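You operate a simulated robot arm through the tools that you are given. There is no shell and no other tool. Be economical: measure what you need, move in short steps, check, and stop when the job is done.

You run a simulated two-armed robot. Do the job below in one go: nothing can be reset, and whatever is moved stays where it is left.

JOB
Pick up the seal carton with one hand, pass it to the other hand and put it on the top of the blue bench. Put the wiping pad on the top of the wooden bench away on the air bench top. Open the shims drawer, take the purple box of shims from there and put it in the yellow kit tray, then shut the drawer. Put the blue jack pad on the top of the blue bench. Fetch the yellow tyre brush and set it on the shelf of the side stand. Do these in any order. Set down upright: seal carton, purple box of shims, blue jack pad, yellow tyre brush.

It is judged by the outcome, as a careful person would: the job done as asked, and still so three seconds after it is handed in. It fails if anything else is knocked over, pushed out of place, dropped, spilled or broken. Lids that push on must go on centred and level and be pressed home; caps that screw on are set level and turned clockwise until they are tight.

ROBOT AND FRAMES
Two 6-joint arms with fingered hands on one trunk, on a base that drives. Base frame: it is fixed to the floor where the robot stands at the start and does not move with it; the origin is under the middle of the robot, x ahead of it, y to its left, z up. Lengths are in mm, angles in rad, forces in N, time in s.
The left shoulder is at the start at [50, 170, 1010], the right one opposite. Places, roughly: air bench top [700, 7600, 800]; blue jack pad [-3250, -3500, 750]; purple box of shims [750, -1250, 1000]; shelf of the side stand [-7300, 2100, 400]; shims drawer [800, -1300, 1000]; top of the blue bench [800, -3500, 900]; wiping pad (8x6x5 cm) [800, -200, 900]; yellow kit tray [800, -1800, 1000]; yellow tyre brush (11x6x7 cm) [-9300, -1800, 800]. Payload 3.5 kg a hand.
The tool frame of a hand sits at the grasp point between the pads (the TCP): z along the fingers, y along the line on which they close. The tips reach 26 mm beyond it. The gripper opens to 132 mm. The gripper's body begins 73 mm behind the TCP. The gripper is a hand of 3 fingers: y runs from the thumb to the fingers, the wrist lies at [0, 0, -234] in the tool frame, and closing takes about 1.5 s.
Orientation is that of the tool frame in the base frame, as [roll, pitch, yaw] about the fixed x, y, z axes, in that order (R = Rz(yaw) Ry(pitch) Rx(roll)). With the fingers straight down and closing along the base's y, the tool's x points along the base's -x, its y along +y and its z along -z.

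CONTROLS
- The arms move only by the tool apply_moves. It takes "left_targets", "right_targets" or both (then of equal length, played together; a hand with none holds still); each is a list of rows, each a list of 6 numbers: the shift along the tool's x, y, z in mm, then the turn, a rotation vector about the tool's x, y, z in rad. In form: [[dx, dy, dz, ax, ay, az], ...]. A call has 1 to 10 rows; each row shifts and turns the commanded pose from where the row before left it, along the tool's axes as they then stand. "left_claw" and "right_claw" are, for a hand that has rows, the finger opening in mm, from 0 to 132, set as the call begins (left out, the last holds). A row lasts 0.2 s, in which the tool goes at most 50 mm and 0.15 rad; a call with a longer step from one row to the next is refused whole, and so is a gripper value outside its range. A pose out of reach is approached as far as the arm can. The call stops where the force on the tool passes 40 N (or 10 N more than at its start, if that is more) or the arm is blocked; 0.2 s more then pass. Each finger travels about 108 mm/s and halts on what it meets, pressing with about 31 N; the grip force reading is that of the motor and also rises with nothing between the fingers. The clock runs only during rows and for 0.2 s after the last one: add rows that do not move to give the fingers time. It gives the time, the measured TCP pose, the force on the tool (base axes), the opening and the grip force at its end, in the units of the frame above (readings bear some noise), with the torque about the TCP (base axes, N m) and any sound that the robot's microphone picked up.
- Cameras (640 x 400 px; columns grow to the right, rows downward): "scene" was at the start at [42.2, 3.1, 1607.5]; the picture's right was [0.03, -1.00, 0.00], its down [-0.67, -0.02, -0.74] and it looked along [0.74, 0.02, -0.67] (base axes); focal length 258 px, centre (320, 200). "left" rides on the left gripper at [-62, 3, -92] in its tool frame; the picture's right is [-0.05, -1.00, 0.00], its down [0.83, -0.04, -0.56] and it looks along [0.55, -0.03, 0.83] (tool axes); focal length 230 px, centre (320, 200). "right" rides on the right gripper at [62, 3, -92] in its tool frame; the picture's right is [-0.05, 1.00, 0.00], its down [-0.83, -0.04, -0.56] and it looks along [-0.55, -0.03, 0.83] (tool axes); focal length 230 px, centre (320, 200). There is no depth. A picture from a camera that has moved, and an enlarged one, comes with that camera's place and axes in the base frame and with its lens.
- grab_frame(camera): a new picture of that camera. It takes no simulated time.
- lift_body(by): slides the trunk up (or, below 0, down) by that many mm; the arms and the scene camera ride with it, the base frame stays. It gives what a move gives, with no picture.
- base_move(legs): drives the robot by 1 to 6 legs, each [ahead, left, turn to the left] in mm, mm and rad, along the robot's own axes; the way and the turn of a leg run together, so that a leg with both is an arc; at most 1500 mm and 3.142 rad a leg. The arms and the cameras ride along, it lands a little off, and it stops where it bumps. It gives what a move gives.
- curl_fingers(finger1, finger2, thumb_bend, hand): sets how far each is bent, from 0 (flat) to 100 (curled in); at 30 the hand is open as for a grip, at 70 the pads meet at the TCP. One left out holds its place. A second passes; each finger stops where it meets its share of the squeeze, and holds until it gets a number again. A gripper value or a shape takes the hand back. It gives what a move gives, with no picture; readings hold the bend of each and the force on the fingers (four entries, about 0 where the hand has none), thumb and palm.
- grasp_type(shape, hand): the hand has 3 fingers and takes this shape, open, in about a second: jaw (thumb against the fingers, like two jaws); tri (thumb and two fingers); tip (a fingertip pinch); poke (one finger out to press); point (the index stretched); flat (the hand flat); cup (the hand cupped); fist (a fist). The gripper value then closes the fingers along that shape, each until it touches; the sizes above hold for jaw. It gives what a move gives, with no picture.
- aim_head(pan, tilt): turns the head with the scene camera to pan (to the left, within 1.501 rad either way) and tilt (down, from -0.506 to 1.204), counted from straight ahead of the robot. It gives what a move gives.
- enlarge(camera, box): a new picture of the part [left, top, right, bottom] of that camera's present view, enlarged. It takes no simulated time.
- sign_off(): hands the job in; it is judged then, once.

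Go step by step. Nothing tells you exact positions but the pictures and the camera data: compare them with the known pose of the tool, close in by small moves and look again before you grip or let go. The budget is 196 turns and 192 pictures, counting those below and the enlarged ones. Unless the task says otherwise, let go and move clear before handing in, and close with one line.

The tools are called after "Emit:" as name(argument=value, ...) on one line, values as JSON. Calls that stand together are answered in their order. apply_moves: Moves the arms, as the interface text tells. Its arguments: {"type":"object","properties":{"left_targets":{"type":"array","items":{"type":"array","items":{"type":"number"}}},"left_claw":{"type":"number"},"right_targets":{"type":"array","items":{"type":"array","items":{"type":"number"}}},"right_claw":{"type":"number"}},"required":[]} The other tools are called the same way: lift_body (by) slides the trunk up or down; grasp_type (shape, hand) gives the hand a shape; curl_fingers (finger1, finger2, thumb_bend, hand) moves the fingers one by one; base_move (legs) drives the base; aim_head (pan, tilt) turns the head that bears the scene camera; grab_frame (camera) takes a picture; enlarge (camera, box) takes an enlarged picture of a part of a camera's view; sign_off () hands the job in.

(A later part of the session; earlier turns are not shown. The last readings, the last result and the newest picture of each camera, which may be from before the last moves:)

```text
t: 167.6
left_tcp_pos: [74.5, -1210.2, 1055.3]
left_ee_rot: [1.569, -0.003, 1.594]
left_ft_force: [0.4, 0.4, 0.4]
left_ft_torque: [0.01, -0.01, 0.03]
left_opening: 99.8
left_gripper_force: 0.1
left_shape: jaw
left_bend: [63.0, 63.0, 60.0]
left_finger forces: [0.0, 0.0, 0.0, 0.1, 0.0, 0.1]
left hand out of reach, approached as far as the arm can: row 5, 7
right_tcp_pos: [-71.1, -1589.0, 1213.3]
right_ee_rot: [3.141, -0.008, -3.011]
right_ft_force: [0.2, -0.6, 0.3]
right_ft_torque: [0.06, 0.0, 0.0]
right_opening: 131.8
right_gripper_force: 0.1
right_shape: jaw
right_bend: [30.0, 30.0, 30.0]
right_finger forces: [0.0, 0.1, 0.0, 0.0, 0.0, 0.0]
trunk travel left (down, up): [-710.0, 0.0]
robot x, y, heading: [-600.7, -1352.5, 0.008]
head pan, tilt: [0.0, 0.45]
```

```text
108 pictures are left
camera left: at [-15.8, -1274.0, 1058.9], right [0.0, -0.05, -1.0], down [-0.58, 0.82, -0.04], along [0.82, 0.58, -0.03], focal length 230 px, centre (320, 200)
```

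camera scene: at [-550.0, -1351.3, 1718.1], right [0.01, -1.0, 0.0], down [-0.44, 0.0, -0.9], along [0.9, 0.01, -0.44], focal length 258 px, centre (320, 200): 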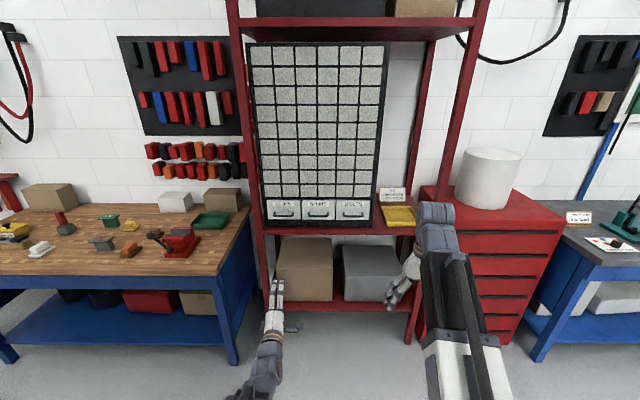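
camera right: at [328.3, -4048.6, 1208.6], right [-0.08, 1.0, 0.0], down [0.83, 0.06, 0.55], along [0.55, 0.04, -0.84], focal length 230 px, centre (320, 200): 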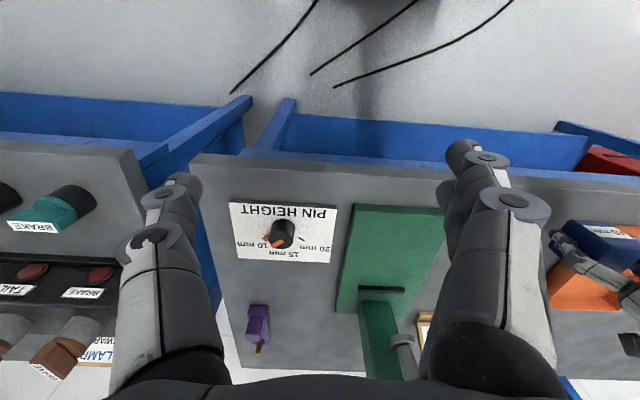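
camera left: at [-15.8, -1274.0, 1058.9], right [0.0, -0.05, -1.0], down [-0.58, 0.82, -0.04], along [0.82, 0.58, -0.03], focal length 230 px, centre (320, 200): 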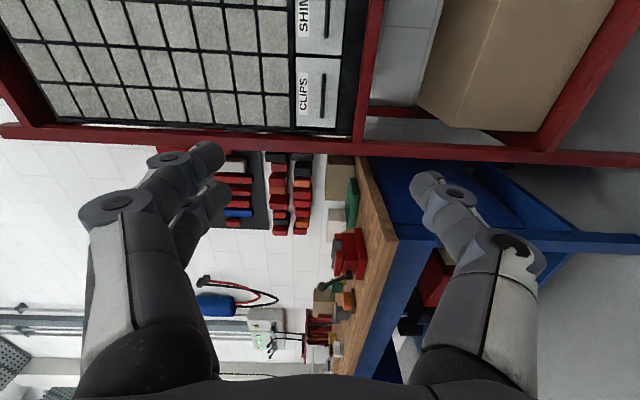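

The hand points forward with a vertical pinch. Two views put the handle near (646, −1318, 1047). I drive up to about 80 mm before it and check.

Emit:
base_move(legs=[[0, -108, -0.008], [480, 0, 0]])

Emit:
aim_head(pan=0.1, tilt=0.7)

Emit:
grab_frame(camera="scene")

Emit:
grab_frame(camera="left")

```text
t: 171.3
left_tcp_pos: [559.9, -1313.5, 1054.8]
left_ee_rot: [1.569, -0.001, 1.597]
left_ft_force: [0.2, 0.7, 0.0]
left_ft_torque: [-0.03, -0.03, 0.0]
left_opening: 99.7
left_gripper_force: 0.1
left_shape: jaw
left_bend: [63.0, 63.0, 60.0]
left_finger forces: [0.0, 0.1, 0.0, 0.0, 0.0, 0.0]
right_tcp_pos: [414.8, -1694.0, 1214.4]
right_ee_rot: [-3.141, -0.007, -3.006]
right_ft_force: [0.5, 0.1, -0.1]
right_ft_torque: [0.0, 0.0, -0.02]
right_opening: 131.9
right_gripper_force: 0.0
right_shape: jaw
right_bend: [30.0, 30.0, 30.0]
right_finger forces: [0.0, 0.0, 0.0, 0.1, 0.0, 0.0]
trunk travel left (down, up): [-710.0, 0.0]
robot x, y, heading: [-114.0, -1455.2, 0.012]
head pan, tilt: [0.0, 0.45]
```

```text
t: 172.1
left_tcp_pos: [559.6, -1314.4, 1056.0]
left_ee_rot: [1.569, -0.002, 1.597]
left_ft_force: [0.1, 0.0, -0.4]
left_ft_torque: [-0.02, 0.01, -0.01]
left_opening: 99.8
left_gripper_force: 0.0
left_shape: jaw
left_bend: [63.0, 63.0, 60.0]
left_finger forces: [0.0, 0.1, 0.0, 0.0, 0.0, 0.1]
right_tcp_pos: [415.2, -1693.6, 1214.3]
right_ee_rot: [-3.141, -0.007, -3.008]
right_ft_force: [-0.8, -0.1, -0.1]
right_ft_torque: [0.0, -0.01, -0.01]
right_opening: 131.8
right_gripper_force: 0.1
right_shape: jaw
right_bend: [30.0, 30.0, 30.0]
right_finger forces: [0.0, 0.0, 0.0, 0.1, 0.1, 0.1]
trunk travel left (down, up): [-710.0, 0.0]
robot x, y, heading: [-115.5, -1457.5, 0.017]
head pan, tilt: [0.099, 0.7]
```

```text
107 pictures are left
camera scene: at [-71.8, -1446.9, 1695.9], right [0.11, -0.99, 0.0], down [-0.64, -0.07, -0.77], along [0.76, 0.09, -0.64], focal length 258 px, centre (320, 200)
```

scene: 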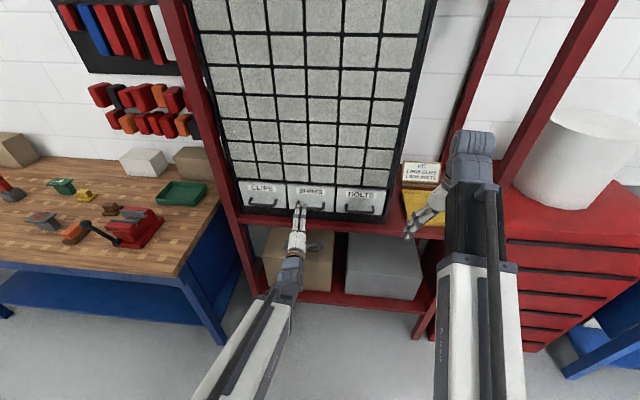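

```text
106 pictures are left
camera left: at [469.9, -1377.7, 1059.1], right [0.0, -0.05, -1.0], down [-0.58, 0.82, -0.04], along [0.82, 0.58, -0.03], focal length 230 px, centre (320, 200)
```

left: 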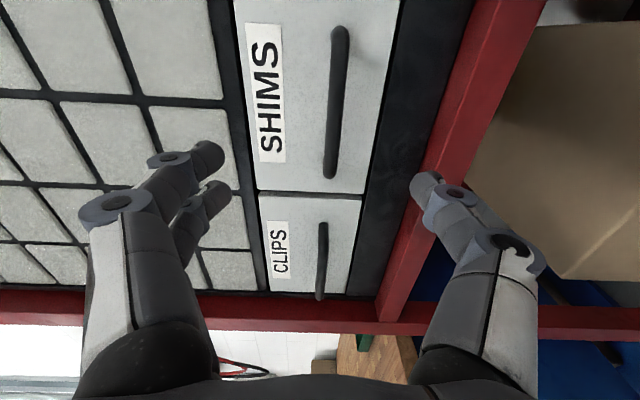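

Handle now estimated at x≈662, y −1385…−1275, z≈1045. I align and advance most of the way.

Emit:
apply_moves(left_targets=[[-25, -10, 0, 0, 0, 0], [0, 0, 35, 0, 0, 0], [0, 0, 35, 0, 0, 0], [0, 0, 10, 0, 0, 0], [0, 0, 0, 0, 0, 0]])

Emit:
grab_frame(camera="left")

Emit:
enlarge(camera="scene", box=[230, 160, 430, 285])

```text
t: 173.2
left_tcp_pos: [640.1, -1336.0, 1046.2]
left_ee_rot: [1.569, -0.003, 1.596]
left_ft_force: [0.1, -0.1, -0.1]
left_ft_torque: [0.0, 0.01, 0.01]
left_opening: 99.8
left_gripper_force: 0.1
left_shape: jaw
left_bend: [63.0, 63.0, 60.0]
left_finger forces: [0.0, 0.0, 0.0, 0.1, 0.0, 0.0]
right_tcp_pos: [414.9, -1693.3, 1214.3]
right_ee_rot: [3.14, -0.006, -3.006]
right_ft_force: [0.3, -1.5, -0.7]
right_ft_torque: [-0.01, 0.0, 0.0]
right_opening: 132.2
right_gripper_force: 0.1
right_shape: jaw
right_bend: [30.0, 30.0, 30.0]
right_finger forces: [0.0, 0.0, 0.1, 0.0, 0.0, 0.0]
trunk travel left (down, up): [-710.0, 0.0]
robot x, y, heading: [-112.2, -1456.7, 0.008]
head pan, tilt: [0.099, 0.7]
```

```text
105 pictures are left
camera left: at [550.2, -1399.8, 1049.8], right [0.0, -0.05, -1.0], down [-0.58, 0.82, -0.04], along [0.82, 0.58, -0.03], focal length 230 px, centre (320, 200)
```

left: 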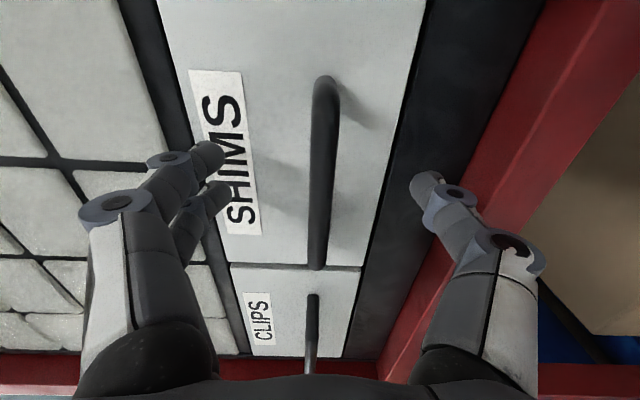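

```text
3.20 times, centred on (330, 222) of scene
camera zoom: at [-71.9, -1446.8, 1695.9], right [0.11, -0.99, 0.0], down [-0.64, -0.07, -0.76], along [0.76, 0.09, -0.64], focal length 825 px, centre (288, 128)
```

zoom: 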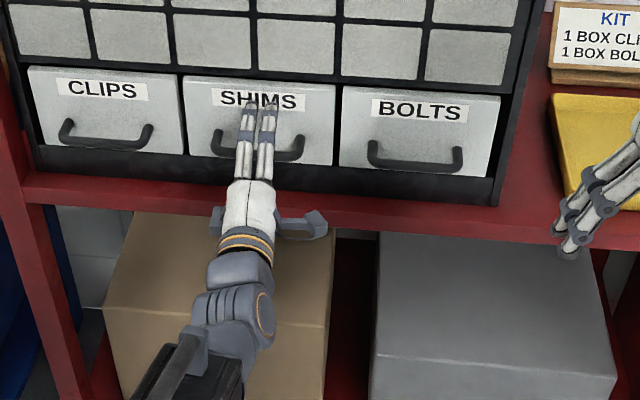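

The handle bar lies centred between thumb and fingers. I advance 16 mm and close on it.

Emit:
apply_moves(left_targets=[[0, 0, 8, 0, 0, 0], [0, 0, 8, 0, 0, 0], [0, 0, 0, 0, 0, 0]])

Emit:
apply_moves(left_targets=[[0, 0, 0, 0, 0, 0], [0, 0, 0, 0, 0, 0], [0, 0, 0, 0, 0, 0], [0, 0, 0, 0, 0, 0], [0, 0, 0, 0, 0, 0], [0, 0, 0, 0, 0, 0], [0, 0, 0, 0, 0, 0], [0, 0, 0, 0, 0, 0]], left_claw=0)

Emit:
grab_frame(camera="left")

```text
t: 174.1
left_tcp_pos: [654.0, -1337.2, 1047.6]
left_ee_rot: [1.567, -0.002, 1.599]
left_ft_force: [-25.1, 2.3, -6.8]
left_ft_torque: [-0.12, -1.37, -0.13]
left_opening: 97.4
left_gripper_force: 0.1
left_shape: jaw
left_bend: [68.0, 66.0, 60.0]
left_finger forces: [16.1, 9.0, 0.0, 0.0, 0.1, 0.1]
right_tcp_pos: [412.5, -1692.4, 1215.7]
right_ee_rot: [3.141, -0.004, -3.007]
right_ft_force: [0.7, 0.1, -0.4]
right_ft_torque: [0.0, 0.0, 0.0]
right_opening: 132.0
right_gripper_force: 0.0
right_shape: jaw
right_bend: [30.0, 30.0, 30.0]
right_finger forces: [0.0, 0.1, 0.1, 0.0, 0.0, 0.0]
trunk travel left (down, up): [-710.0, 0.0]
robot x, y, heading: [-118.1, -1455.0, 0.02]
head pan, tilt: [0.099, 0.7]
```

```text
t: 174.7
left_tcp_pos: [654.0, -1338.2, 1030.7]
left_ee_rot: [1.606, 0.001, 1.591]
left_ft_force: [-10.7, 3.5, -29.7]
left_ft_torque: [0.03, 1.8, 0.06]
left_opening: 16.6
left_gripper_force: 31.0
left_shape: jaw
left_bend: [77.0, 77.0, 70.0]
left_finger forces: [6.2, 5.4, 0.0, 0.0, 55.2, 0.0]
right_tcp_pos: [414.0, -1693.2, 1213.0]
right_ee_rot: [-3.141, -0.006, -3.006]
right_ft_force: [-1.0, -0.9, 1.0]
right_ft_torque: [-0.01, -0.02, 0.04]
right_opening: 131.7
right_gripper_force: 0.0
right_shape: jaw
right_bend: [30.0, 30.0, 30.0]
right_finger forces: [0.0, 0.0, 0.0, 0.1, 0.0, 0.0]
trunk travel left (down, up): [-710.0, 0.0]
robot x, y, heading: [-115.6, -1459.1, 0.017]
head pan, tilt: [0.099, 0.7]
stopped in row 3 (left hand): the force on the tool passed its limit (the readings are from after the stop); the commanded pose is now the measured one
```

```text
103 pictures are left
camera left: at [563.8, -1400.6, 1036.7], right [-0.03, -0.05, -1.0], down [-0.57, 0.82, -0.02], along [0.82, 0.57, -0.06], focal length 230 px, centre (320, 200)
```

left: 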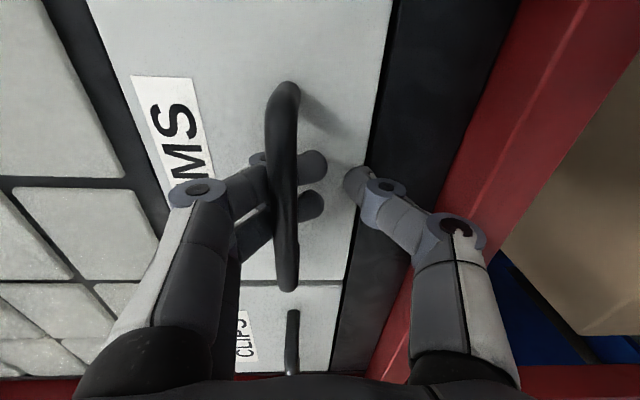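

The two fingers have hooked behind the bar from above; the thumb presses on the frame below. I free the thumb and pull with the hook.

Emit:
curl_fingers(hand="left", thumb_bend=50, finger1=78, finger2=78)

Emit:
apply_moves(left_targets=[[0, 0, -10, 0, 0, 0], [0, 0, -15, 0, 0, 0], [0, 0, -15, 0, 0, 0]])

Emit:
grab_frame(camera="left")

```text
t: 175.7
left_tcp_pos: [651.1, -1337.7, 1040.7]
left_ee_rot: [1.585, -0.002, 1.594]
left_ft_force: [-38.4, 3.5, 6.9]
left_ft_torque: [0.09, 1.56, 0.08]
left_opening: 20.8
left_gripper_force: 29.6
left_shape: fingers
left_bend: [76.0, 76.0, 56.0]
left_finger forces: [4.9, 4.9, 0.0, 0.0, 50.2, 0.0]
right_tcp_pos: [410.8, -1694.4, 1216.2]
right_ee_rot: [3.141, -0.003, -3.008]
right_ft_force: [-0.1, 0.6, -0.2]
right_ft_torque: [0.01, -0.02, 0.0]
right_opening: 132.0
right_gripper_force: 0.1
right_shape: jaw
right_bend: [30.0, 30.0, 30.0]
right_finger forces: [0.0, 0.0, 0.0, 0.0, 0.0, 0.1]
trunk travel left (down, up): [-710.0, 0.0]
robot x, y, heading: [-117.0, -1457.0, 0.012]
head pan, tilt: [0.099, 0.7]
```

```text
t: 176.5
left_tcp_pos: [612.6, -1338.5, 1039.6]
left_ee_rot: [1.592, -0.001, 1.596]
left_ft_force: [0.3, 9.0, 8.1]
left_ft_torque: [0.15, 0.44, 0.17]
left_opening: 21.0
left_gripper_force: 14.3
left_shape: fingers
left_bend: [76.0, 76.0, 54.0]
left_finger forces: [7.3, 7.5, 0.0, 0.0, 14.0, 0.0]
right_tcp_pos: [414.8, -1692.8, 1215.2]
right_ee_rot: [-3.14, -0.007, -3.007]
right_ft_force: [-0.7, 0.5, 0.1]
right_ft_torque: [0.04, -0.02, -0.01]
right_opening: 131.9
right_gripper_force: 0.0
right_shape: jaw
right_bend: [30.0, 30.0, 30.0]
right_finger forces: [0.0, 0.1, 0.0, 0.0, 0.1, 0.0]
trunk travel left (down, up): [-710.0, 0.0]
robot x, y, heading: [-114.0, -1457.1, 0.016]
head pan, tilt: [0.099, 0.7]
```

```text
102 pictures are left
camera left: at [524.1, -1401.7, 1044.9], right [-0.02, -0.05, -1.0], down [-0.58, 0.82, -0.03], along [0.82, 0.57, -0.04], focal length 230 px, centre (320, 200)
```

left: 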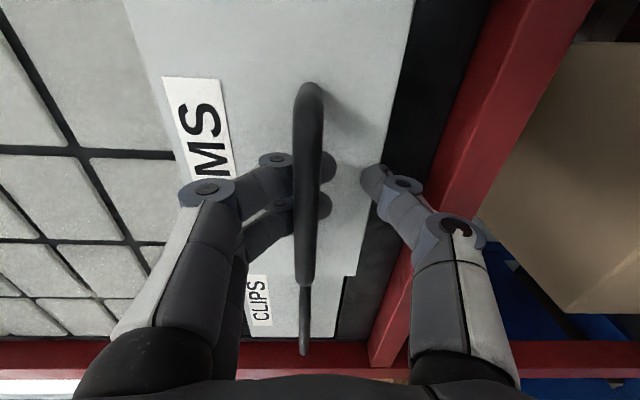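

The drawer follows. I pull further by backing the base.

Emit:
base_move(legs=[[-140, 0, 0]])

Emit:
grab_frame(camera="left")

Emit:
enlarge(camera="scene", box=[200, 150, 440, 300])

```text
t: 177.8
left_tcp_pos: [471.8, -1341.0, 1040.2]
left_ee_rot: [1.59, -0.002, 1.597]
left_ft_force: [-2.0, 6.9, 8.1]
left_ft_torque: [0.04, 0.52, 0.02]
left_opening: 22.1
left_gripper_force: 14.7
left_shape: fingers
left_bend: [76.0, 76.0, 54.0]
left_finger forces: [7.1, 7.4, 0.0, 0.1, 15.6, 0.1]
right_tcp_pos: [273.0, -1694.1, 1215.0]
right_ee_rot: [-3.141, -0.007, -3.005]
right_ft_force: [-0.4, 0.2, -0.9]
right_ft_torque: [-0.02, -0.01, 0.01]
right_opening: 131.6
right_gripper_force: 0.2
right_shape: jaw
right_bend: [30.0, 30.0, 30.0]
right_finger forces: [0.0, 0.0, 0.1, 0.0, 0.1, 0.1]
trunk travel left (down, up): [-710.0, 0.0]
robot x, y, heading: [-251.0, -1458.1, 0.02]
head pan, tilt: [0.099, 0.7]
```

```text
101 pictures are left
camera left: at [382.9, -1402.5, 1044.9], right [-0.02, -0.05, -1.0], down [-0.58, 0.82, -0.03], along [0.82, 0.58, -0.04], focal length 230 px, centre (320, 200)
```

left: 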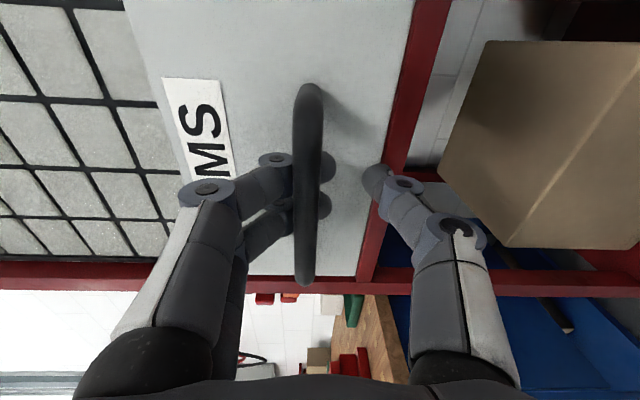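

```text
2.67 times, centred on (320, 225) of scene
camera zoom: at [-214.2, -1447.7, 1695.9], right [0.11, -0.99, 0.0], down [-0.64, -0.07, -0.77], along [0.76, 0.09, -0.64], focal length 688 px, centre (320, 133)
```

zoom: 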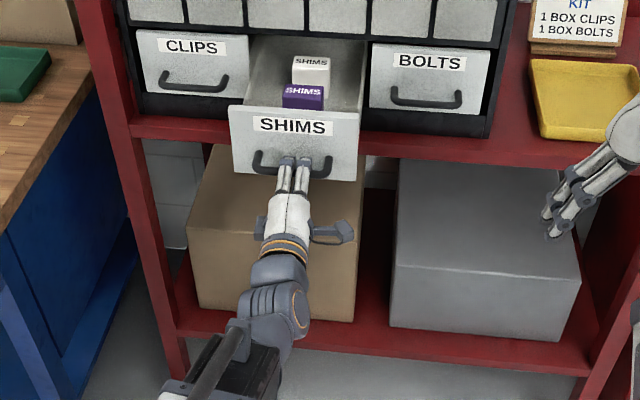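

The drawer is open and the purple SHIMS box is at the front, a white one behind. I release the handle and withdraw the left hand.

Emit:
apply_moves(left_targets=[[0, 0, 0, 0, 0, 0], [0, 0, 0, 0, 0, 0], [0, 0, 0, 0, 0, 0], [0, 0, 0, 0, 0, 0], [0, 0, 0, 0, 0, 0]], left_claw=110)

Emit:
grab_frame(camera="left")

```text
t: 179.1
left_tcp_pos: [473.9, -1339.9, 1039.5]
left_ee_rot: [1.59, -0.003, 1.596]
left_ft_force: [0.2, -0.3, -0.5]
left_ft_torque: [0.03, 0.01, 0.01]
left_opening: 109.8
left_gripper_force: 0.1
left_shape: jaw
left_bend: [56.0, 56.0, 52.0]
left_finger forces: [0.0, 0.0, 0.1, 0.0, 0.1, 0.0]
right_tcp_pos: [274.3, -1694.4, 1214.4]
right_ee_rot: [-3.142, -0.007, -3.004]
right_ft_force: [-0.1, 0.2, 0.0]
right_ft_torque: [0.0, -0.03, 0.02]
right_opening: 132.0
right_gripper_force: 0.1
right_shape: jaw
right_bend: [30.0, 30.0, 30.0]
right_finger forces: [0.0, 0.0, 0.0, 0.0, 0.0, 0.0]
trunk travel left (down, up): [-710.0, 0.0]
robot x, y, heading: [-257.0, -1459.0, 0.013]
head pan, tilt: [0.099, 0.7]
```

```text
99 pictures are left
camera left: at [383.8, -1403.1, 1044.3], right [-0.02, -0.05, -1.0], down [-0.58, 0.82, -0.03], along [0.82, 0.58, -0.04], focal length 230 px, centre (320, 200)
```

left: 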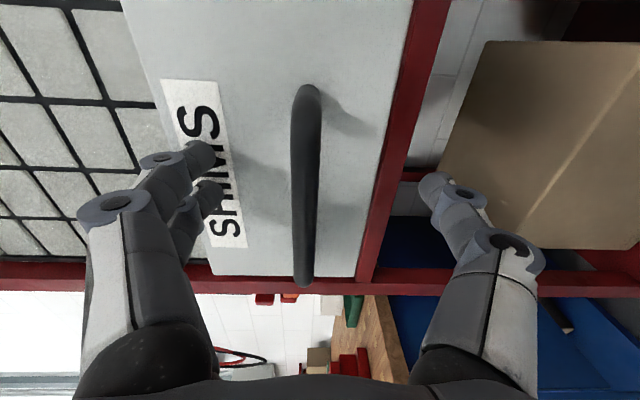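

The handle is free. I back off, raise the left hand aside, and reposition so the right hand can reach the box from above.

Emit:
base_move(legs=[[-120, 0, 0]])

Emit:
apply_moves(left_targets=[[30, 30, -20, 0, 0, 0], [30, 30, -20, 0, 0, 0], [30, 30, -20, 0, 0, 0], [30, 30, -20, 0, 0, 0], [30, 30, -20, 0, 0, 0]], right_targets=[[0, 0, 0, 0, 0, 0.065], [0, 0, 0, 0, 0, 0.065], [0, 0, 0, 0, 0, 0], [0, 0, 0, 0, 0, 0], [0, 0, 0, 0, 0, 0]])

Emit:
base_move(legs=[[0, 330, -0.013], [180, 0, 0]])

Emit:
aim_head(pan=-0.2, tilt=0.7)

Emit:
grab_frame(camera="scene")

Emit:
grab_frame(camera="right")

```text
t: 180.3
left_tcp_pos: [353.6, -1340.1, 1040.3]
left_ee_rot: [1.591, -0.004, 1.599]
left_ft_force: [0.2, -0.3, -0.4]
left_ft_torque: [0.01, -0.01, 0.03]
left_opening: 109.5
left_gripper_force: 0.0
left_shape: jaw
left_bend: [56.0, 56.0, 52.0]
left_finger forces: [0.0, 0.0, 0.1, 0.1, 0.1, 0.0]
right_tcp_pos: [154.8, -1694.3, 1215.4]
right_ee_rot: [-3.14, -0.006, -3.003]
right_ft_force: [0.3, -0.5, 0.5]
right_ft_torque: [-0.03, 0.02, 0.01]
right_opening: 131.8
right_gripper_force: 0.0
right_shape: jaw
right_bend: [30.0, 30.0, 30.0]
right_finger forces: [0.0, 0.0, 0.1, 0.1, 0.1, 0.0]
trunk travel left (down, up): [-710.0, 0.0]
robot x, y, heading: [-372.2, -1461.4, 0.022]
head pan, tilt: [0.099, 0.7]
```

```text
t: 181.5
left_tcp_pos: [322.9, -1283.4, 1140.7]
left_ee_rot: [1.595, -0.005, 1.609]
left_ft_force: [0.1, -0.6, 0.6]
left_ft_torque: [0.02, -0.02, 0.0]
left_opening: 109.5
left_gripper_force: 0.0
left_shape: jaw
left_bend: [56.0, 56.0, 52.0]
left_finger forces: [0.0, 0.0, 0.0, 0.0, 0.0, 0.0]
left hand out of reach, approached as far as the arm can: row 2, 3, 4, 5
right_tcp_pos: [156.3, -1694.6, 1213.8]
right_ee_rot: [-3.139, -0.008, -3.133]
right_ft_force: [0.6, 0.1, 0.5]
right_ft_torque: [0.01, -0.01, -0.02]
right_opening: 131.9
right_gripper_force: 0.0
right_shape: jaw
right_bend: [30.0, 30.0, 30.0]
right_finger forces: [0.0, 0.0, 0.1, 0.0, 0.1, 0.0]
trunk travel left (down, up): [-710.0, 0.0]
robot x, y, heading: [-373.3, -1461.7, 0.018]
head pan, tilt: [0.099, 0.7]
```

```text
t: 184.8
left_tcp_pos: [507.8, -964.5, 1140.7]
left_ee_rot: [1.594, -0.004, 1.593]
left_ft_force: [0.2, 0.2, -0.8]
left_ft_torque: [0.01, -0.06, -0.02]
left_opening: 109.8
left_gripper_force: 0.1
left_shape: jaw
left_bend: [56.0, 56.0, 52.0]
left_finger forces: [0.0, 0.1, 0.0, 0.0, 0.0, 0.0]
right_tcp_pos: [334.7, -1373.0, 1214.6]
right_ee_rot: [-3.139, -0.01, 3.134]
right_ft_force: [0.6, -0.5, -0.4]
right_ft_torque: [0.01, 0.03, -0.02]
right_opening: 131.5
right_gripper_force: 0.0
right_shape: jaw
right_bend: [30.0, 30.0, 30.0]
right_finger forces: [0.0, 0.0, 0.0, 0.0, 0.0, 0.0]
trunk travel left (down, up): [-710.0, 0.0]
robot x, y, heading: [-192.2, -1129.2, 0.004]
head pan, tilt: [0.099, 0.7]
```

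```text
t: 185.6
left_tcp_pos: [506.8, -964.2, 1141.6]
left_ee_rot: [1.594, -0.002, 1.593]
left_ft_force: [-0.2, 0.3, -0.1]
left_ft_torque: [0.0, 0.04, -0.02]
left_opening: 109.8
left_gripper_force: 0.0
left_shape: jaw
left_bend: [56.0, 56.0, 52.0]
left_finger forces: [0.0, 0.0, 0.0, 0.1, 0.0, 0.0]
right_tcp_pos: [334.4, -1373.8, 1215.5]
right_ee_rot: [-3.141, -0.007, 3.136]
right_ft_force: [0.4, -0.1, -0.2]
right_ft_torque: [-0.03, -0.03, -0.03]
right_opening: 132.0
right_gripper_force: 0.1
right_shape: jaw
right_bend: [30.0, 30.0, 30.0]
right_finger forces: [0.0, 0.0, 0.0, 0.0, 0.0, 0.1]
trunk travel left (down, up): [-710.0, 0.0]
robot x, y, heading: [-194.1, -1129.6, -0.002]
head pan, tilt: [-0.201, 0.7]
```

```text
98 pictures are left
camera scene: at [-150.7, -1146.1, 1695.8], right [-0.2, -0.98, 0.0], down [-0.63, 0.13, -0.76], along [0.75, -0.15, -0.64], focal length 258 px, centre (320, 200)
```

scene: 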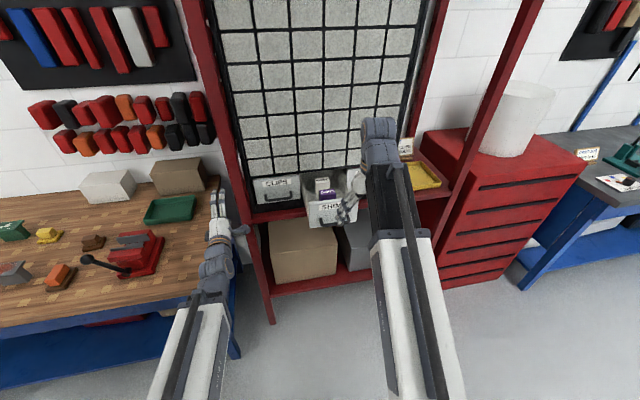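

```text
97 pictures are left
camera right: at [274.4, -1369.7, 1308.5], right [0.06, 1.0, 0.0], down [0.83, -0.05, 0.55], along [0.55, -0.03, -0.84], focal length 230 px, centre (320, 200)
```

right: 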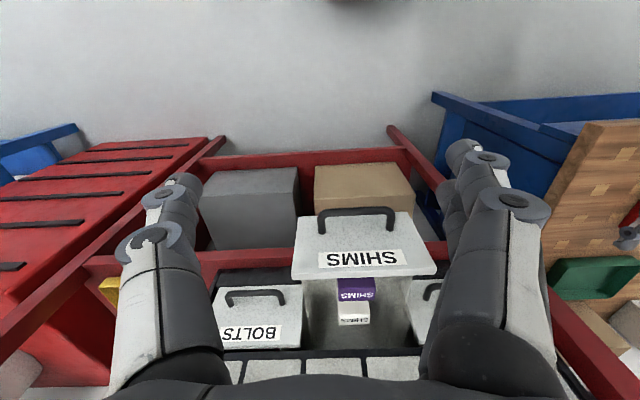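

Emit:
enlarge(camera="right", box=[280, 200, 440, 350])

Emit:
enlarge(camera="scene", box=[290, 160, 370, 240])

```text
2.67 times, centred on (360, 275) of right
camera zoom: at [274.4, -1369.7, 1308.5], right [0.06, 1.0, 0.0], down [0.83, -0.05, 0.55], along [0.55, -0.03, -0.84], focal length 614 px, centre (213, 0)
```

zoom: 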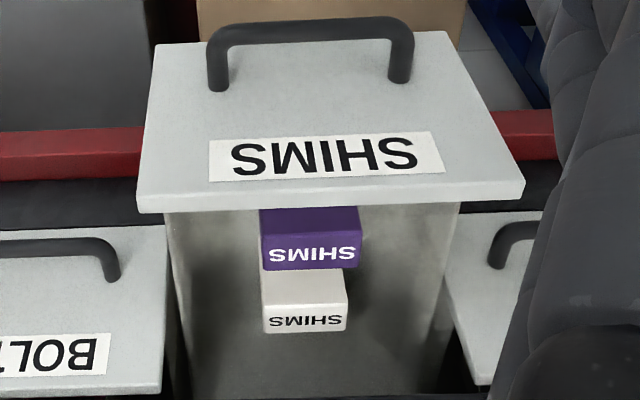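

```text
5.00 times, centred on (330, 200) of scene
camera zoom: at [-150.7, -1146.1, 1695.8], right [-0.2, -0.98, 0.0], down [-0.63, 0.13, -0.76], along [0.75, -0.15, -0.64], focal length 1289 px, centre (270, 200)
```

zoom: 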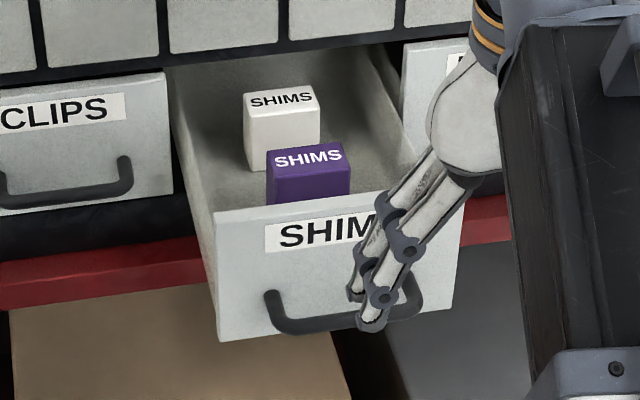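

The purple box top is near (610, −1329, 1082), about 60 mm wide, inside the drawer. I drive 85 mm closer and hover the right hand above it.

Emit:
base_move(legs=[[85, 0, 0]])

Emit:
apply_moves(right_targets=[[-38, 9, 4, 0, 0, 0], [-38, 9, 4, 0, 0, 0], [-38, 9, 4, 0, 0, 0], [-38, 9, 4, 0, 0, 0], [-38, 9, 4, 0, 0, 0], [0, 0, 0, 0, 0, 0]], right_claw=100)

Emit:
grab_frame(camera="right")

Emit:
enlarge(camera="scene", box=[240, 130, 440, 255])

```text
t: 186.7
left_tcp_pos: [591.3, -965.6, 1139.5]
left_ee_rot: [1.597, -0.005, 1.595]
left_ft_force: [0.4, -0.7, -0.1]
left_ft_torque: [-0.02, -0.01, 0.0]
left_opening: 109.7
left_gripper_force: 0.1
left_shape: jaw
left_bend: [56.0, 56.0, 52.0]
left_finger forces: [0.0, 0.0, 0.0, 0.0, 0.0, 0.1]
right_tcp_pos: [417.6, -1373.5, 1214.9]
right_ee_rot: [-3.14, -0.009, 3.135]
right_ft_force: [0.5, 0.3, -0.4]
right_ft_torque: [0.0, 0.04, 0.02]
right_opening: 131.9
right_gripper_force: 0.1
right_shape: jaw
right_bend: [30.0, 30.0, 30.0]
right_finger forces: [0.0, 0.0, 0.1, 0.1, 0.0, 0.0]
trunk travel left (down, up): [-710.0, 0.0]
robot x, y, heading: [-107.6, -1131.0, -0.002]
head pan, tilt: [-0.201, 0.7]
```

```text
t: 188.1
left_tcp_pos: [590.1, -965.0, 1140.5]
left_ee_rot: [1.596, -0.005, 1.593]
left_ft_force: [0.0, -0.2, 0.5]
left_ft_torque: [0.0, 0.01, 0.01]
left_opening: 110.0
left_gripper_force: 0.0
left_shape: jaw
left_bend: [56.0, 56.0, 52.0]
left_finger forces: [0.1, 0.0, 0.0, 0.1, 0.0, 0.1]
right_tcp_pos: [604.5, -1329.6, 1192.8]
right_ee_rot: [-3.139, -0.004, 3.136]
right_ft_force: [-0.5, 0.3, -0.7]
right_ft_torque: [0.01, 0.03, 0.0]
right_opening: 100.5
right_gripper_force: 0.0
right_shape: jaw
right_bend: [63.0, 63.0, 59.0]
right_finger forces: [0.1, 0.1, 0.0, 0.1, 0.1, 0.1]
right hand out of reach, approached as far as the arm can: row 5
trunk travel left (down, up): [-710.0, 0.0]
robot x, y, heading: [-109.3, -1127.3, -0.0]
head pan, tilt: [-0.201, 0.7]
```

```text
94 pictures are left
camera right: at [544.3, -1326.5, 1287.3], right [0.06, 1.0, 0.0], down [0.83, -0.05, 0.55], along [0.55, -0.03, -0.83], focal length 230 px, centre (320, 200)
```

right: 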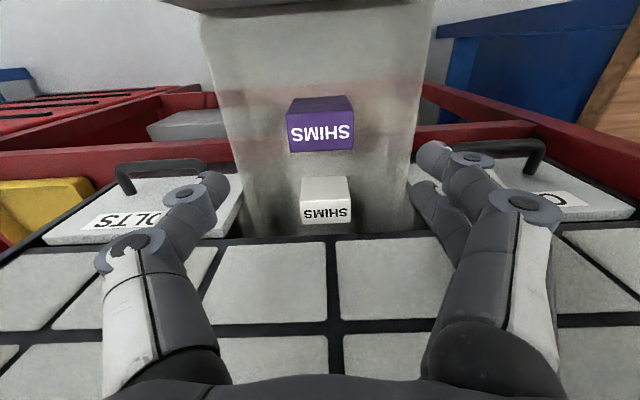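

```text
3.20 times, centred on (340, 192) of scene
camera zoom: at [-67.8, -1146.1, 1695.9], right [-0.2, -0.98, 0.0], down [-0.63, 0.13, -0.76], along [0.75, -0.15, -0.64], focal length 825 px, centre (256, 224)
```

zoom: 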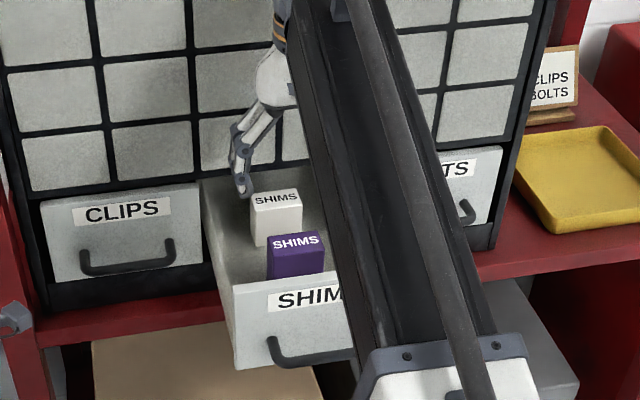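

The hand is right above the purple box. I descend to grip height.

Emit:
apply_moves(right_targets=[[-2, 0, 40, 0, 0, 0], [-1, 0, 40, 0, 0, 0], [0, 0, 35, 0, 0, 0], [0, 0, 18, 0, 0, 0], [0, 0, 0, 0, 0, 0]])

Emit:
grab_frame(camera="right")

```text
t: 189.3
left_tcp_pos: [591.0, -965.8, 1142.1]
left_ee_rot: [1.595, -0.004, 1.593]
left_ft_force: [0.4, -0.3, -0.5]
left_ft_torque: [0.0, -0.03, -0.01]
left_opening: 109.9
left_gripper_force: 0.1
left_shape: jaw
left_bend: [56.0, 56.0, 52.0]
left_finger forces: [0.1, 0.1, 0.1, 0.0, 0.1, 0.0]
right_tcp_pos: [604.4, -1327.3, 1059.3]
right_ee_rot: [-3.139, -0.007, 3.136]
right_ft_force: [0.1, 0.5, 0.3]
right_ft_torque: [0.01, -0.01, 0.02]
right_opening: 100.2
right_gripper_force: 0.2
right_shape: jaw
right_bend: [63.0, 63.0, 59.0]
right_finger forces: [0.1, 0.0, 0.1, 0.0, 0.0, 0.1]
trunk travel left (down, up): [-710.0, 0.0]
robot x, y, heading: [-106.0, -1130.6, 0.002]
head pan, tilt: [-0.201, 0.7]
```

```text
92 pictures are left
camera right: at [543.5, -1324.6, 1153.7], right [0.06, 1.0, 0.0], down [0.83, -0.05, 0.55], along [0.55, -0.03, -0.84], focal length 230 px, centre (320, 200)
```

right: 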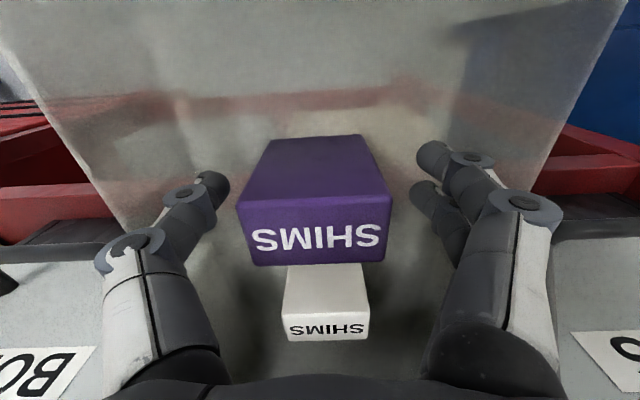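

The box is between the fingers. Closing.

Emit:
apply_moves(right_targets=[[0, 0, 0, 0, 0, 0], [0, 0, 0, 0, 0, 0], [0, 0, 0, 0, 0, 0], [0, 0, 0, 0, 0, 0], [0, 0, 0, 0, 0, 0], [0, 0, 0, 0, 0, 0]], right_claw=0)

Emit:
apply_moves(right_targets=[[0, 0, -20, 0, 0, 0], [0, 0, -35, 0, 0, 0], [0, 0, -40, 0, 0, 0], [0, 0, -40, 0, 0, 0], [20, 0, -25, 0, 0, 0]])

Emit:
grab_frame(camera="right")

```text
t: 190.7
left_tcp_pos: [590.1, -965.1, 1141.5]
left_ee_rot: [1.594, -0.004, 1.593]
left_ft_force: [0.0, -0.9, 0.8]
left_ft_torque: [-0.02, 0.01, -0.02]
left_opening: 109.5
left_gripper_force: 0.0
left_shape: jaw
left_bend: [56.0, 56.0, 52.0]
left_finger forces: [0.1, 0.1, 0.1, 0.0, 0.0, 0.0]
right_tcp_pos: [603.8, -1327.5, 1059.9]
right_ee_rot: [-3.14, -0.008, 3.136]
right_ft_force: [1.0, -0.3, 0.5]
right_ft_torque: [0.0, -0.01, 0.0]
right_opening: 53.5
right_gripper_force: 30.3
right_shape: jaw
right_bend: [73.0, 73.0, 70.0]
right_finger forces: [14.1, 14.1, 0.0, 0.0, 28.1, 0.1]
trunk travel left (down, up): [-710.0, 0.0]
robot x, y, heading: [-110.3, -1128.9, 0.001]
head pan, tilt: [-0.201, 0.7]
```

```text
t: 191.9
left_tcp_pos: [589.9, -964.8, 1140.0]
left_ee_rot: [1.595, -0.004, 1.594]
left_ft_force: [-0.6, 0.6, 0.7]
left_ft_torque: [-0.02, 0.0, -0.02]
left_opening: 109.6
left_gripper_force: 0.1
left_shape: jaw
left_bend: [56.0, 56.0, 52.0]
left_finger forces: [0.0, 0.0, 0.0, 0.0, 0.1, 0.0]
right_tcp_pos: [581.9, -1329.6, 1219.0]
right_ee_rot: [-3.139, -0.008, 3.135]
right_ft_force: [-0.3, 0.9, -1.8]
right_ft_torque: [0.0, -0.04, -0.02]
right_opening: 53.6
right_gripper_force: 31.0
right_shape: jaw
right_bend: [73.0, 73.0, 70.0]
right_finger forces: [14.1, 14.0, 0.0, 0.0, 28.2, 0.1]
right hand out of reach, approached as far as the arm can: row 4
trunk travel left (down, up): [-710.0, 0.0]
robot x, y, heading: [-109.3, -1131.4, 0.0]
head pan, tilt: [-0.201, 0.7]
```

```text
91 pictures are left
camera right: at [523.1, -1325.8, 1312.9], right [0.06, 1.0, 0.0], down [0.83, -0.05, 0.55], along [0.55, -0.03, -0.84], focal length 230 px, centre (320, 200)
```

right: 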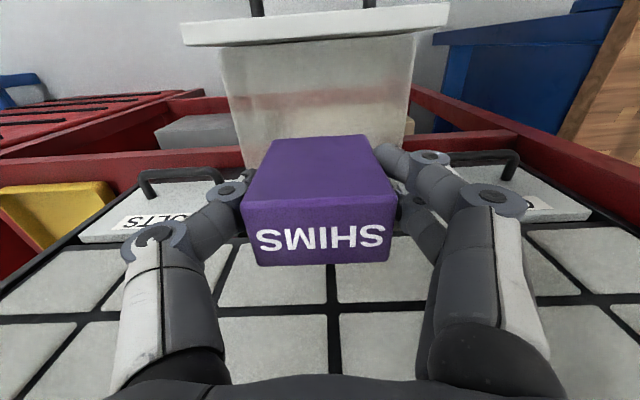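

The purple box is in hand. Before going to the tray, I'll shut the drawer with the left hand: retract the right, back off, and line the closed left hand up with the drawer front above the handle.

Emit:
apply_moves(right_targets=[[35, 0, 0, 0, 0, 0], [35, 0, 0, 0, 0, 0], [35, 0, 0, 0, 0, 0], [25, 0, 0, 0, 0, 0], [0, 0, 0, 0, 0, 0], [0, 0, 0, 0, 0, 0]], left_targets=[[0, 0, 0, 0, 0, 0], [0, 0, 0, 0, 0, 0], [0, 0, 0, 0, 0, 0], [0, 0, 0, 0, 0, 0], [0, 0, 0, 0, 0, 0], [0, 0, 0, 0, 0, 0]], left_claw=0)

Emit:
base_move(legs=[[-190, 0, 0], [0, -365, 0]])

Emit:
aim_head(pan=0.1, tilt=0.7)

Emit:
grab_frame(camera="scene")

Emit:
grab_frame(camera="left")

```text
t: 193.3
left_tcp_pos: [590.4, -965.5, 1140.6]
left_ee_rot: [1.596, -0.002, 1.592]
left_ft_force: [-0.2, -0.2, -1.3]
left_ft_torque: [0.0, 0.04, 0.01]
left_opening: 0.0
left_gripper_force: 31.0
left_shape: jaw
left_bend: [67.0, 67.0, 74.0]
left_finger forces: [0.0, 0.0, 0.0, 0.0, 0.0, 0.0]
right_tcp_pos: [454.3, -1328.5, 1220.0]
right_ee_rot: [-3.138, -0.007, 3.133]
right_ft_force: [0.8, 0.1, -0.5]
right_ft_torque: [-0.03, 0.01, -0.01]
right_opening: 53.4
right_gripper_force: 31.2
right_shape: jaw
right_bend: [73.0, 73.0, 70.0]
right_finger forces: [14.1, 14.0, 0.0, 0.0, 28.1, 0.0]
trunk travel left (down, up): [-710.0, 0.0]
robot x, y, heading: [-108.9, -1131.6, 0.001]
head pan, tilt: [-0.201, 0.7]
```

```text
t: 196.7
left_tcp_pos: [401.5, -1337.2, 1142.5]
left_ee_rot: [1.596, -0.004, 1.584]
left_ft_force: [0.4, -0.2, -0.5]
left_ft_torque: [-0.02, 0.0, 0.01]
left_opening: 0.0
left_gripper_force: 31.1
left_shape: jaw
left_bend: [67.0, 67.0, 74.0]
left_finger forces: [0.1, 0.0, 0.0, 0.1, 0.0, 0.0]
right_tcp_pos: [263.6, -1699.4, 1219.1]
right_ee_rot: [-3.141, -0.007, 3.128]
right_ft_force: [0.2, -1.1, -1.1]
right_ft_torque: [0.0, 0.0, 0.0]
right_opening: 53.1
right_gripper_force: 30.6
right_shape: jaw
right_bend: [73.0, 73.0, 70.0]
right_finger forces: [14.0, 14.0, 0.0, 0.1, 28.2, 0.1]
trunk travel left (down, up): [-710.0, 0.0]
robot x, y, heading: [-299.5, -1495.8, -0.008]
head pan, tilt: [-0.201, 0.7]
```

```text
t: 197.5
left_tcp_pos: [401.5, -1336.2, 1141.1]
left_ee_rot: [1.595, -0.004, 1.585]
left_ft_force: [0.1, -0.1, -0.6]
left_ft_torque: [0.0, 0.02, -0.01]
left_opening: 0.0
left_gripper_force: 31.5
left_shape: jaw
left_bend: [67.0, 67.0, 74.0]
left_finger forces: [0.1, 0.0, 0.0, 0.1, 0.0, 0.1]
right_tcp_pos: [261.6, -1698.3, 1219.0]
right_ee_rot: [3.141, -0.008, 3.125]
right_ft_force: [0.5, 0.5, -1.4]
right_ft_torque: [-0.02, 0.0, -0.02]
right_opening: 53.1
right_gripper_force: 31.1
right_shape: jaw
right_bend: [73.0, 73.0, 70.0]
right_finger forces: [14.2, 14.1, 0.1, 0.0, 28.2, 0.0]
trunk travel left (down, up): [-710.0, 0.0]
robot x, y, heading: [-299.7, -1495.9, -0.01]
head pan, tilt: [0.099, 0.7]
```

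```text
90 pictures are left
camera scene: at [-256.6, -1486.8, 1695.9], right [0.09, -1.0, 0.0], down [-0.64, -0.06, -0.76], along [0.76, 0.07, -0.64], focal length 258 px, centre (320, 200)
```

scene: 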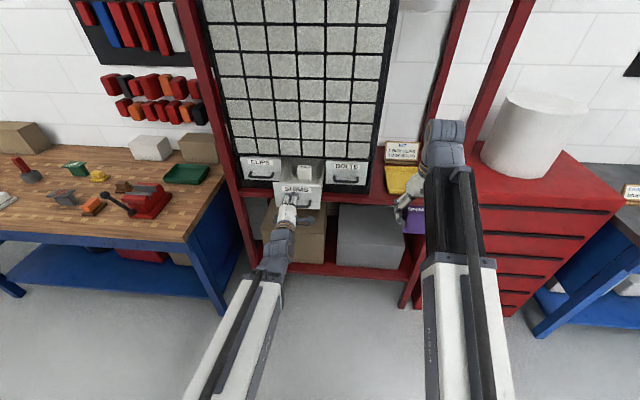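

```text
89 pictures are left
camera left: at [311.0, -1398.7, 1146.7], right [-0.02, -0.05, -1.0], down [-0.57, 0.82, -0.03], along [0.82, 0.57, -0.05], focal length 230 px, centre (320, 200)
```

left: 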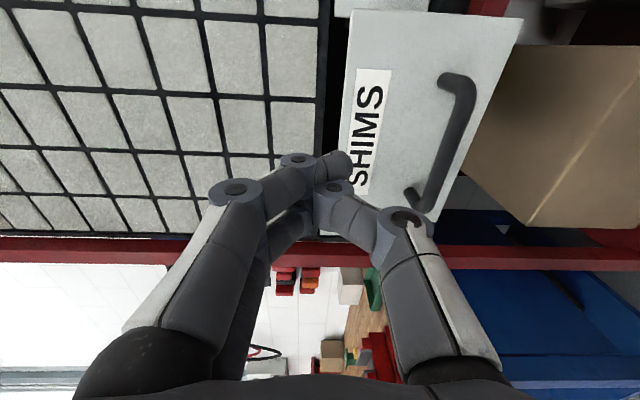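

The closed left hand faces the drawer. I lower it to label height and push by driving ahead.

Emit:
apply_moves(left_targets=[[0, -28, 0, 0, 0, 0], [0, -28, 0, 0, 0, 0], [0, 0, 0, 0, 0, 0]])

Emit:
base_move(legs=[[225, 0, 0]])

Emit:
grab_frame(camera="left")

Emit:
enlarge(camera="scene", box=[200, 150, 440, 300])

```text
t: 198.3
left_tcp_pos: [400.7, -1344.4, 1085.9]
left_ee_rot: [1.597, -0.004, 1.594]
left_ft_force: [0.6, -0.2, -0.1]
left_ft_torque: [0.02, -0.01, -0.01]
left_opening: 0.1
left_gripper_force: 31.0
left_shape: jaw
left_bend: [67.0, 67.0, 74.0]
left_finger forces: [0.0, 0.0, 0.0, 0.0, 0.1, 0.1]
left hand out of reach, approached as far as the arm can: row 2
right_tcp_pos: [263.2, -1699.4, 1219.1]
right_ee_rot: [-3.139, -0.008, 3.126]
right_ft_force: [-0.5, 0.2, -1.8]
right_ft_torque: [0.0, -0.03, 0.0]
right_opening: 52.9
right_gripper_force: 31.5
right_shape: jaw
right_bend: [73.0, 73.0, 70.0]
right_finger forces: [14.1, 14.0, 0.0, 0.0, 28.2, 0.0]
trunk travel left (down, up): [-710.0, 0.0]
robot x, y, heading: [-300.1, -1494.9, -0.007]
head pan, tilt: [0.099, 0.7]
```

```text
t: 200.1
left_tcp_pos: [625.5, -1342.3, 1085.5]
left_ee_rot: [1.6, -0.004, 1.599]
left_ft_force: [0.0, -1.0, 0.7]
left_ft_torque: [0.02, 0.0, 0.02]
left_opening: 0.0
left_gripper_force: 31.5
left_shape: jaw
left_bend: [68.0, 67.0, 74.0]
left_finger forces: [0.0, 0.0, 0.1, 0.1, 0.0, 0.0]
right_tcp_pos: [489.4, -1697.8, 1219.0]
right_ee_rot: [3.141, -0.009, 3.131]
right_ft_force: [0.5, 0.0, -0.4]
right_ft_torque: [-0.02, 0.03, 0.0]
right_opening: 53.6
right_gripper_force: 30.3
right_shape: jaw
right_bend: [73.0, 73.0, 70.0]
right_finger forces: [14.1, 14.1, 0.1, 0.0, 28.2, 0.0]
trunk travel left (down, up): [-710.0, 0.0]
robot x, y, heading: [-75.0, -1498.6, -0.007]
head pan, tilt: [0.099, 0.7]
```

```text
88 pictures are left
camera left: at [536.7, -1405.8, 1092.2], right [-0.03, -0.05, -1.0], down [-0.58, 0.81, -0.03], along [0.81, 0.58, -0.05], focal length 230 px, centre (320, 200)
```

left: 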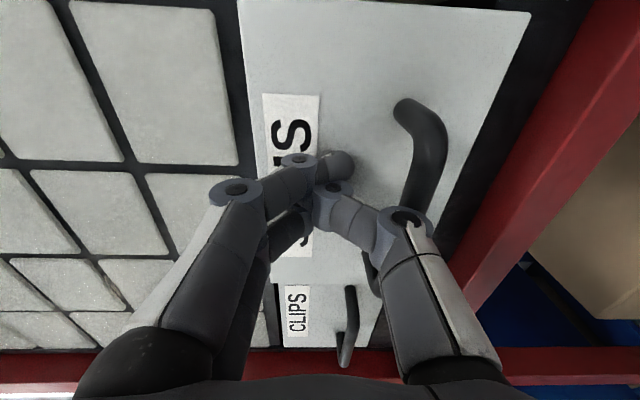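

```text
2.67 times, centred on (320, 225) of scene
camera zoom: at [-29.8, -1487.8, 1695.8], right [0.1, -1.0, 0.0], down [-0.64, -0.06, -0.76], along [0.76, 0.07, -0.64], focal length 688 px, centre (320, 133)
```

zoom: 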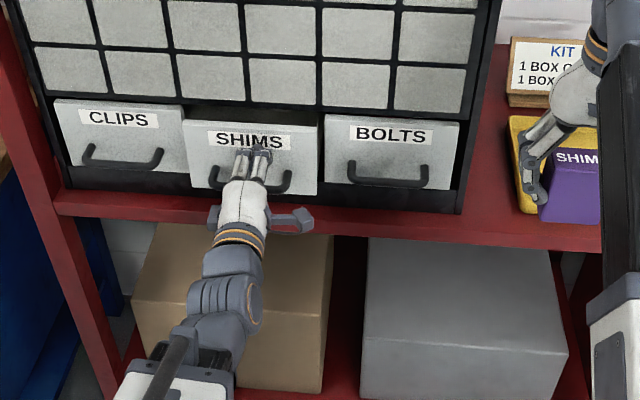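

The drawer is almost shut. I push the last ~35 mm with the arm in small steps.

Emit:
apply_moves(left_targets=[[0, 0, 10, 0, 0, 0], [0, 0, 10, 0, 0, 0], [0, 0, 8, 0, 0, 0], [0, 0, 6, 0, 0, 0], [0, 0, 5, 0, 0, 0], [0, 0, 5, 0, 0, 0], [0, 0, 5, 0, 0, 0]])

Emit:
enlarge(camera="scene", box=[200, 150, 440, 300])

Emit:
grab_frame(camera="left")

```text
t: 201.3
left_tcp_pos: [659.0, -1341.8, 1085.2]
left_ee_rot: [1.598, -0.003, 1.597]
left_ft_force: [-23.1, -0.5, 3.1]
left_ft_torque: [-0.02, -0.07, -0.15]
left_opening: 0.0
left_gripper_force: 30.9
left_shape: jaw
left_bend: [70.0, 70.0, 76.0]
left_finger forces: [0.0, 0.0, 0.0, 0.0, 39.7, 0.1]
right_tcp_pos: [486.0, -1697.0, 1220.9]
right_ee_rot: [-3.139, -0.006, 3.131]
right_ft_force: [-0.2, -0.5, -1.0]
right_ft_torque: [0.0, 0.0, 0.01]
right_opening: 53.4
right_gripper_force: 30.8
right_shape: jaw
right_bend: [73.0, 73.0, 70.0]
right_finger forces: [14.1, 14.0, 0.0, 0.0, 28.2, 0.0]
trunk travel left (down, up): [-710.0, 0.0]
robot x, y, heading: [-74.0, -1495.0, -0.002]
head pan, tilt: [0.099, 0.7]
stopped in row 6 (left hand): the force on the tool passed its limit (the readings are from after the stop); the commanded pose is now the measured one
```

```text
2.67 times, centred on (320, 225) of scene
camera zoom: at [-35.7, -1487.9, 1696.1], right [0.1, -1.0, 0.0], down [-0.64, -0.06, -0.77], along [0.76, 0.07, -0.64], focal length 688 px, centre (320, 133)
```

zoom: 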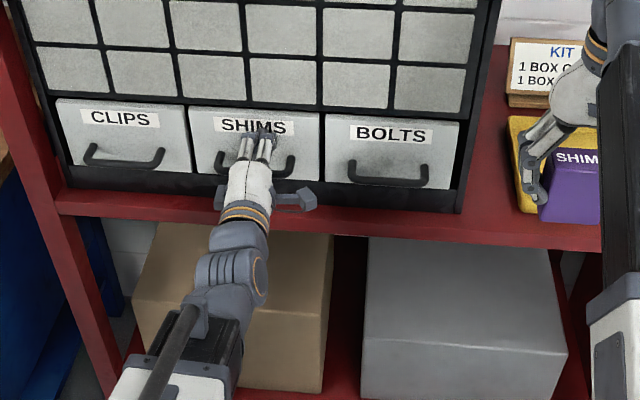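

```text
85 pictures are left
camera left: at [569.1, -1405.7, 1092.1], right [-0.03, -0.05, -1.0], down [-0.58, 0.82, -0.02], along [0.82, 0.58, -0.05], focal length 230 px, centre (320, 200)
```

left: 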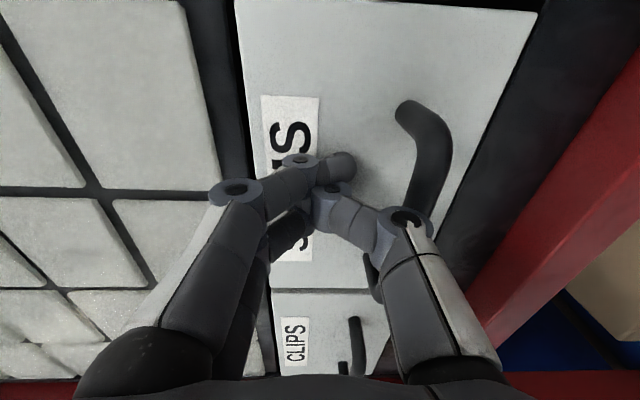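

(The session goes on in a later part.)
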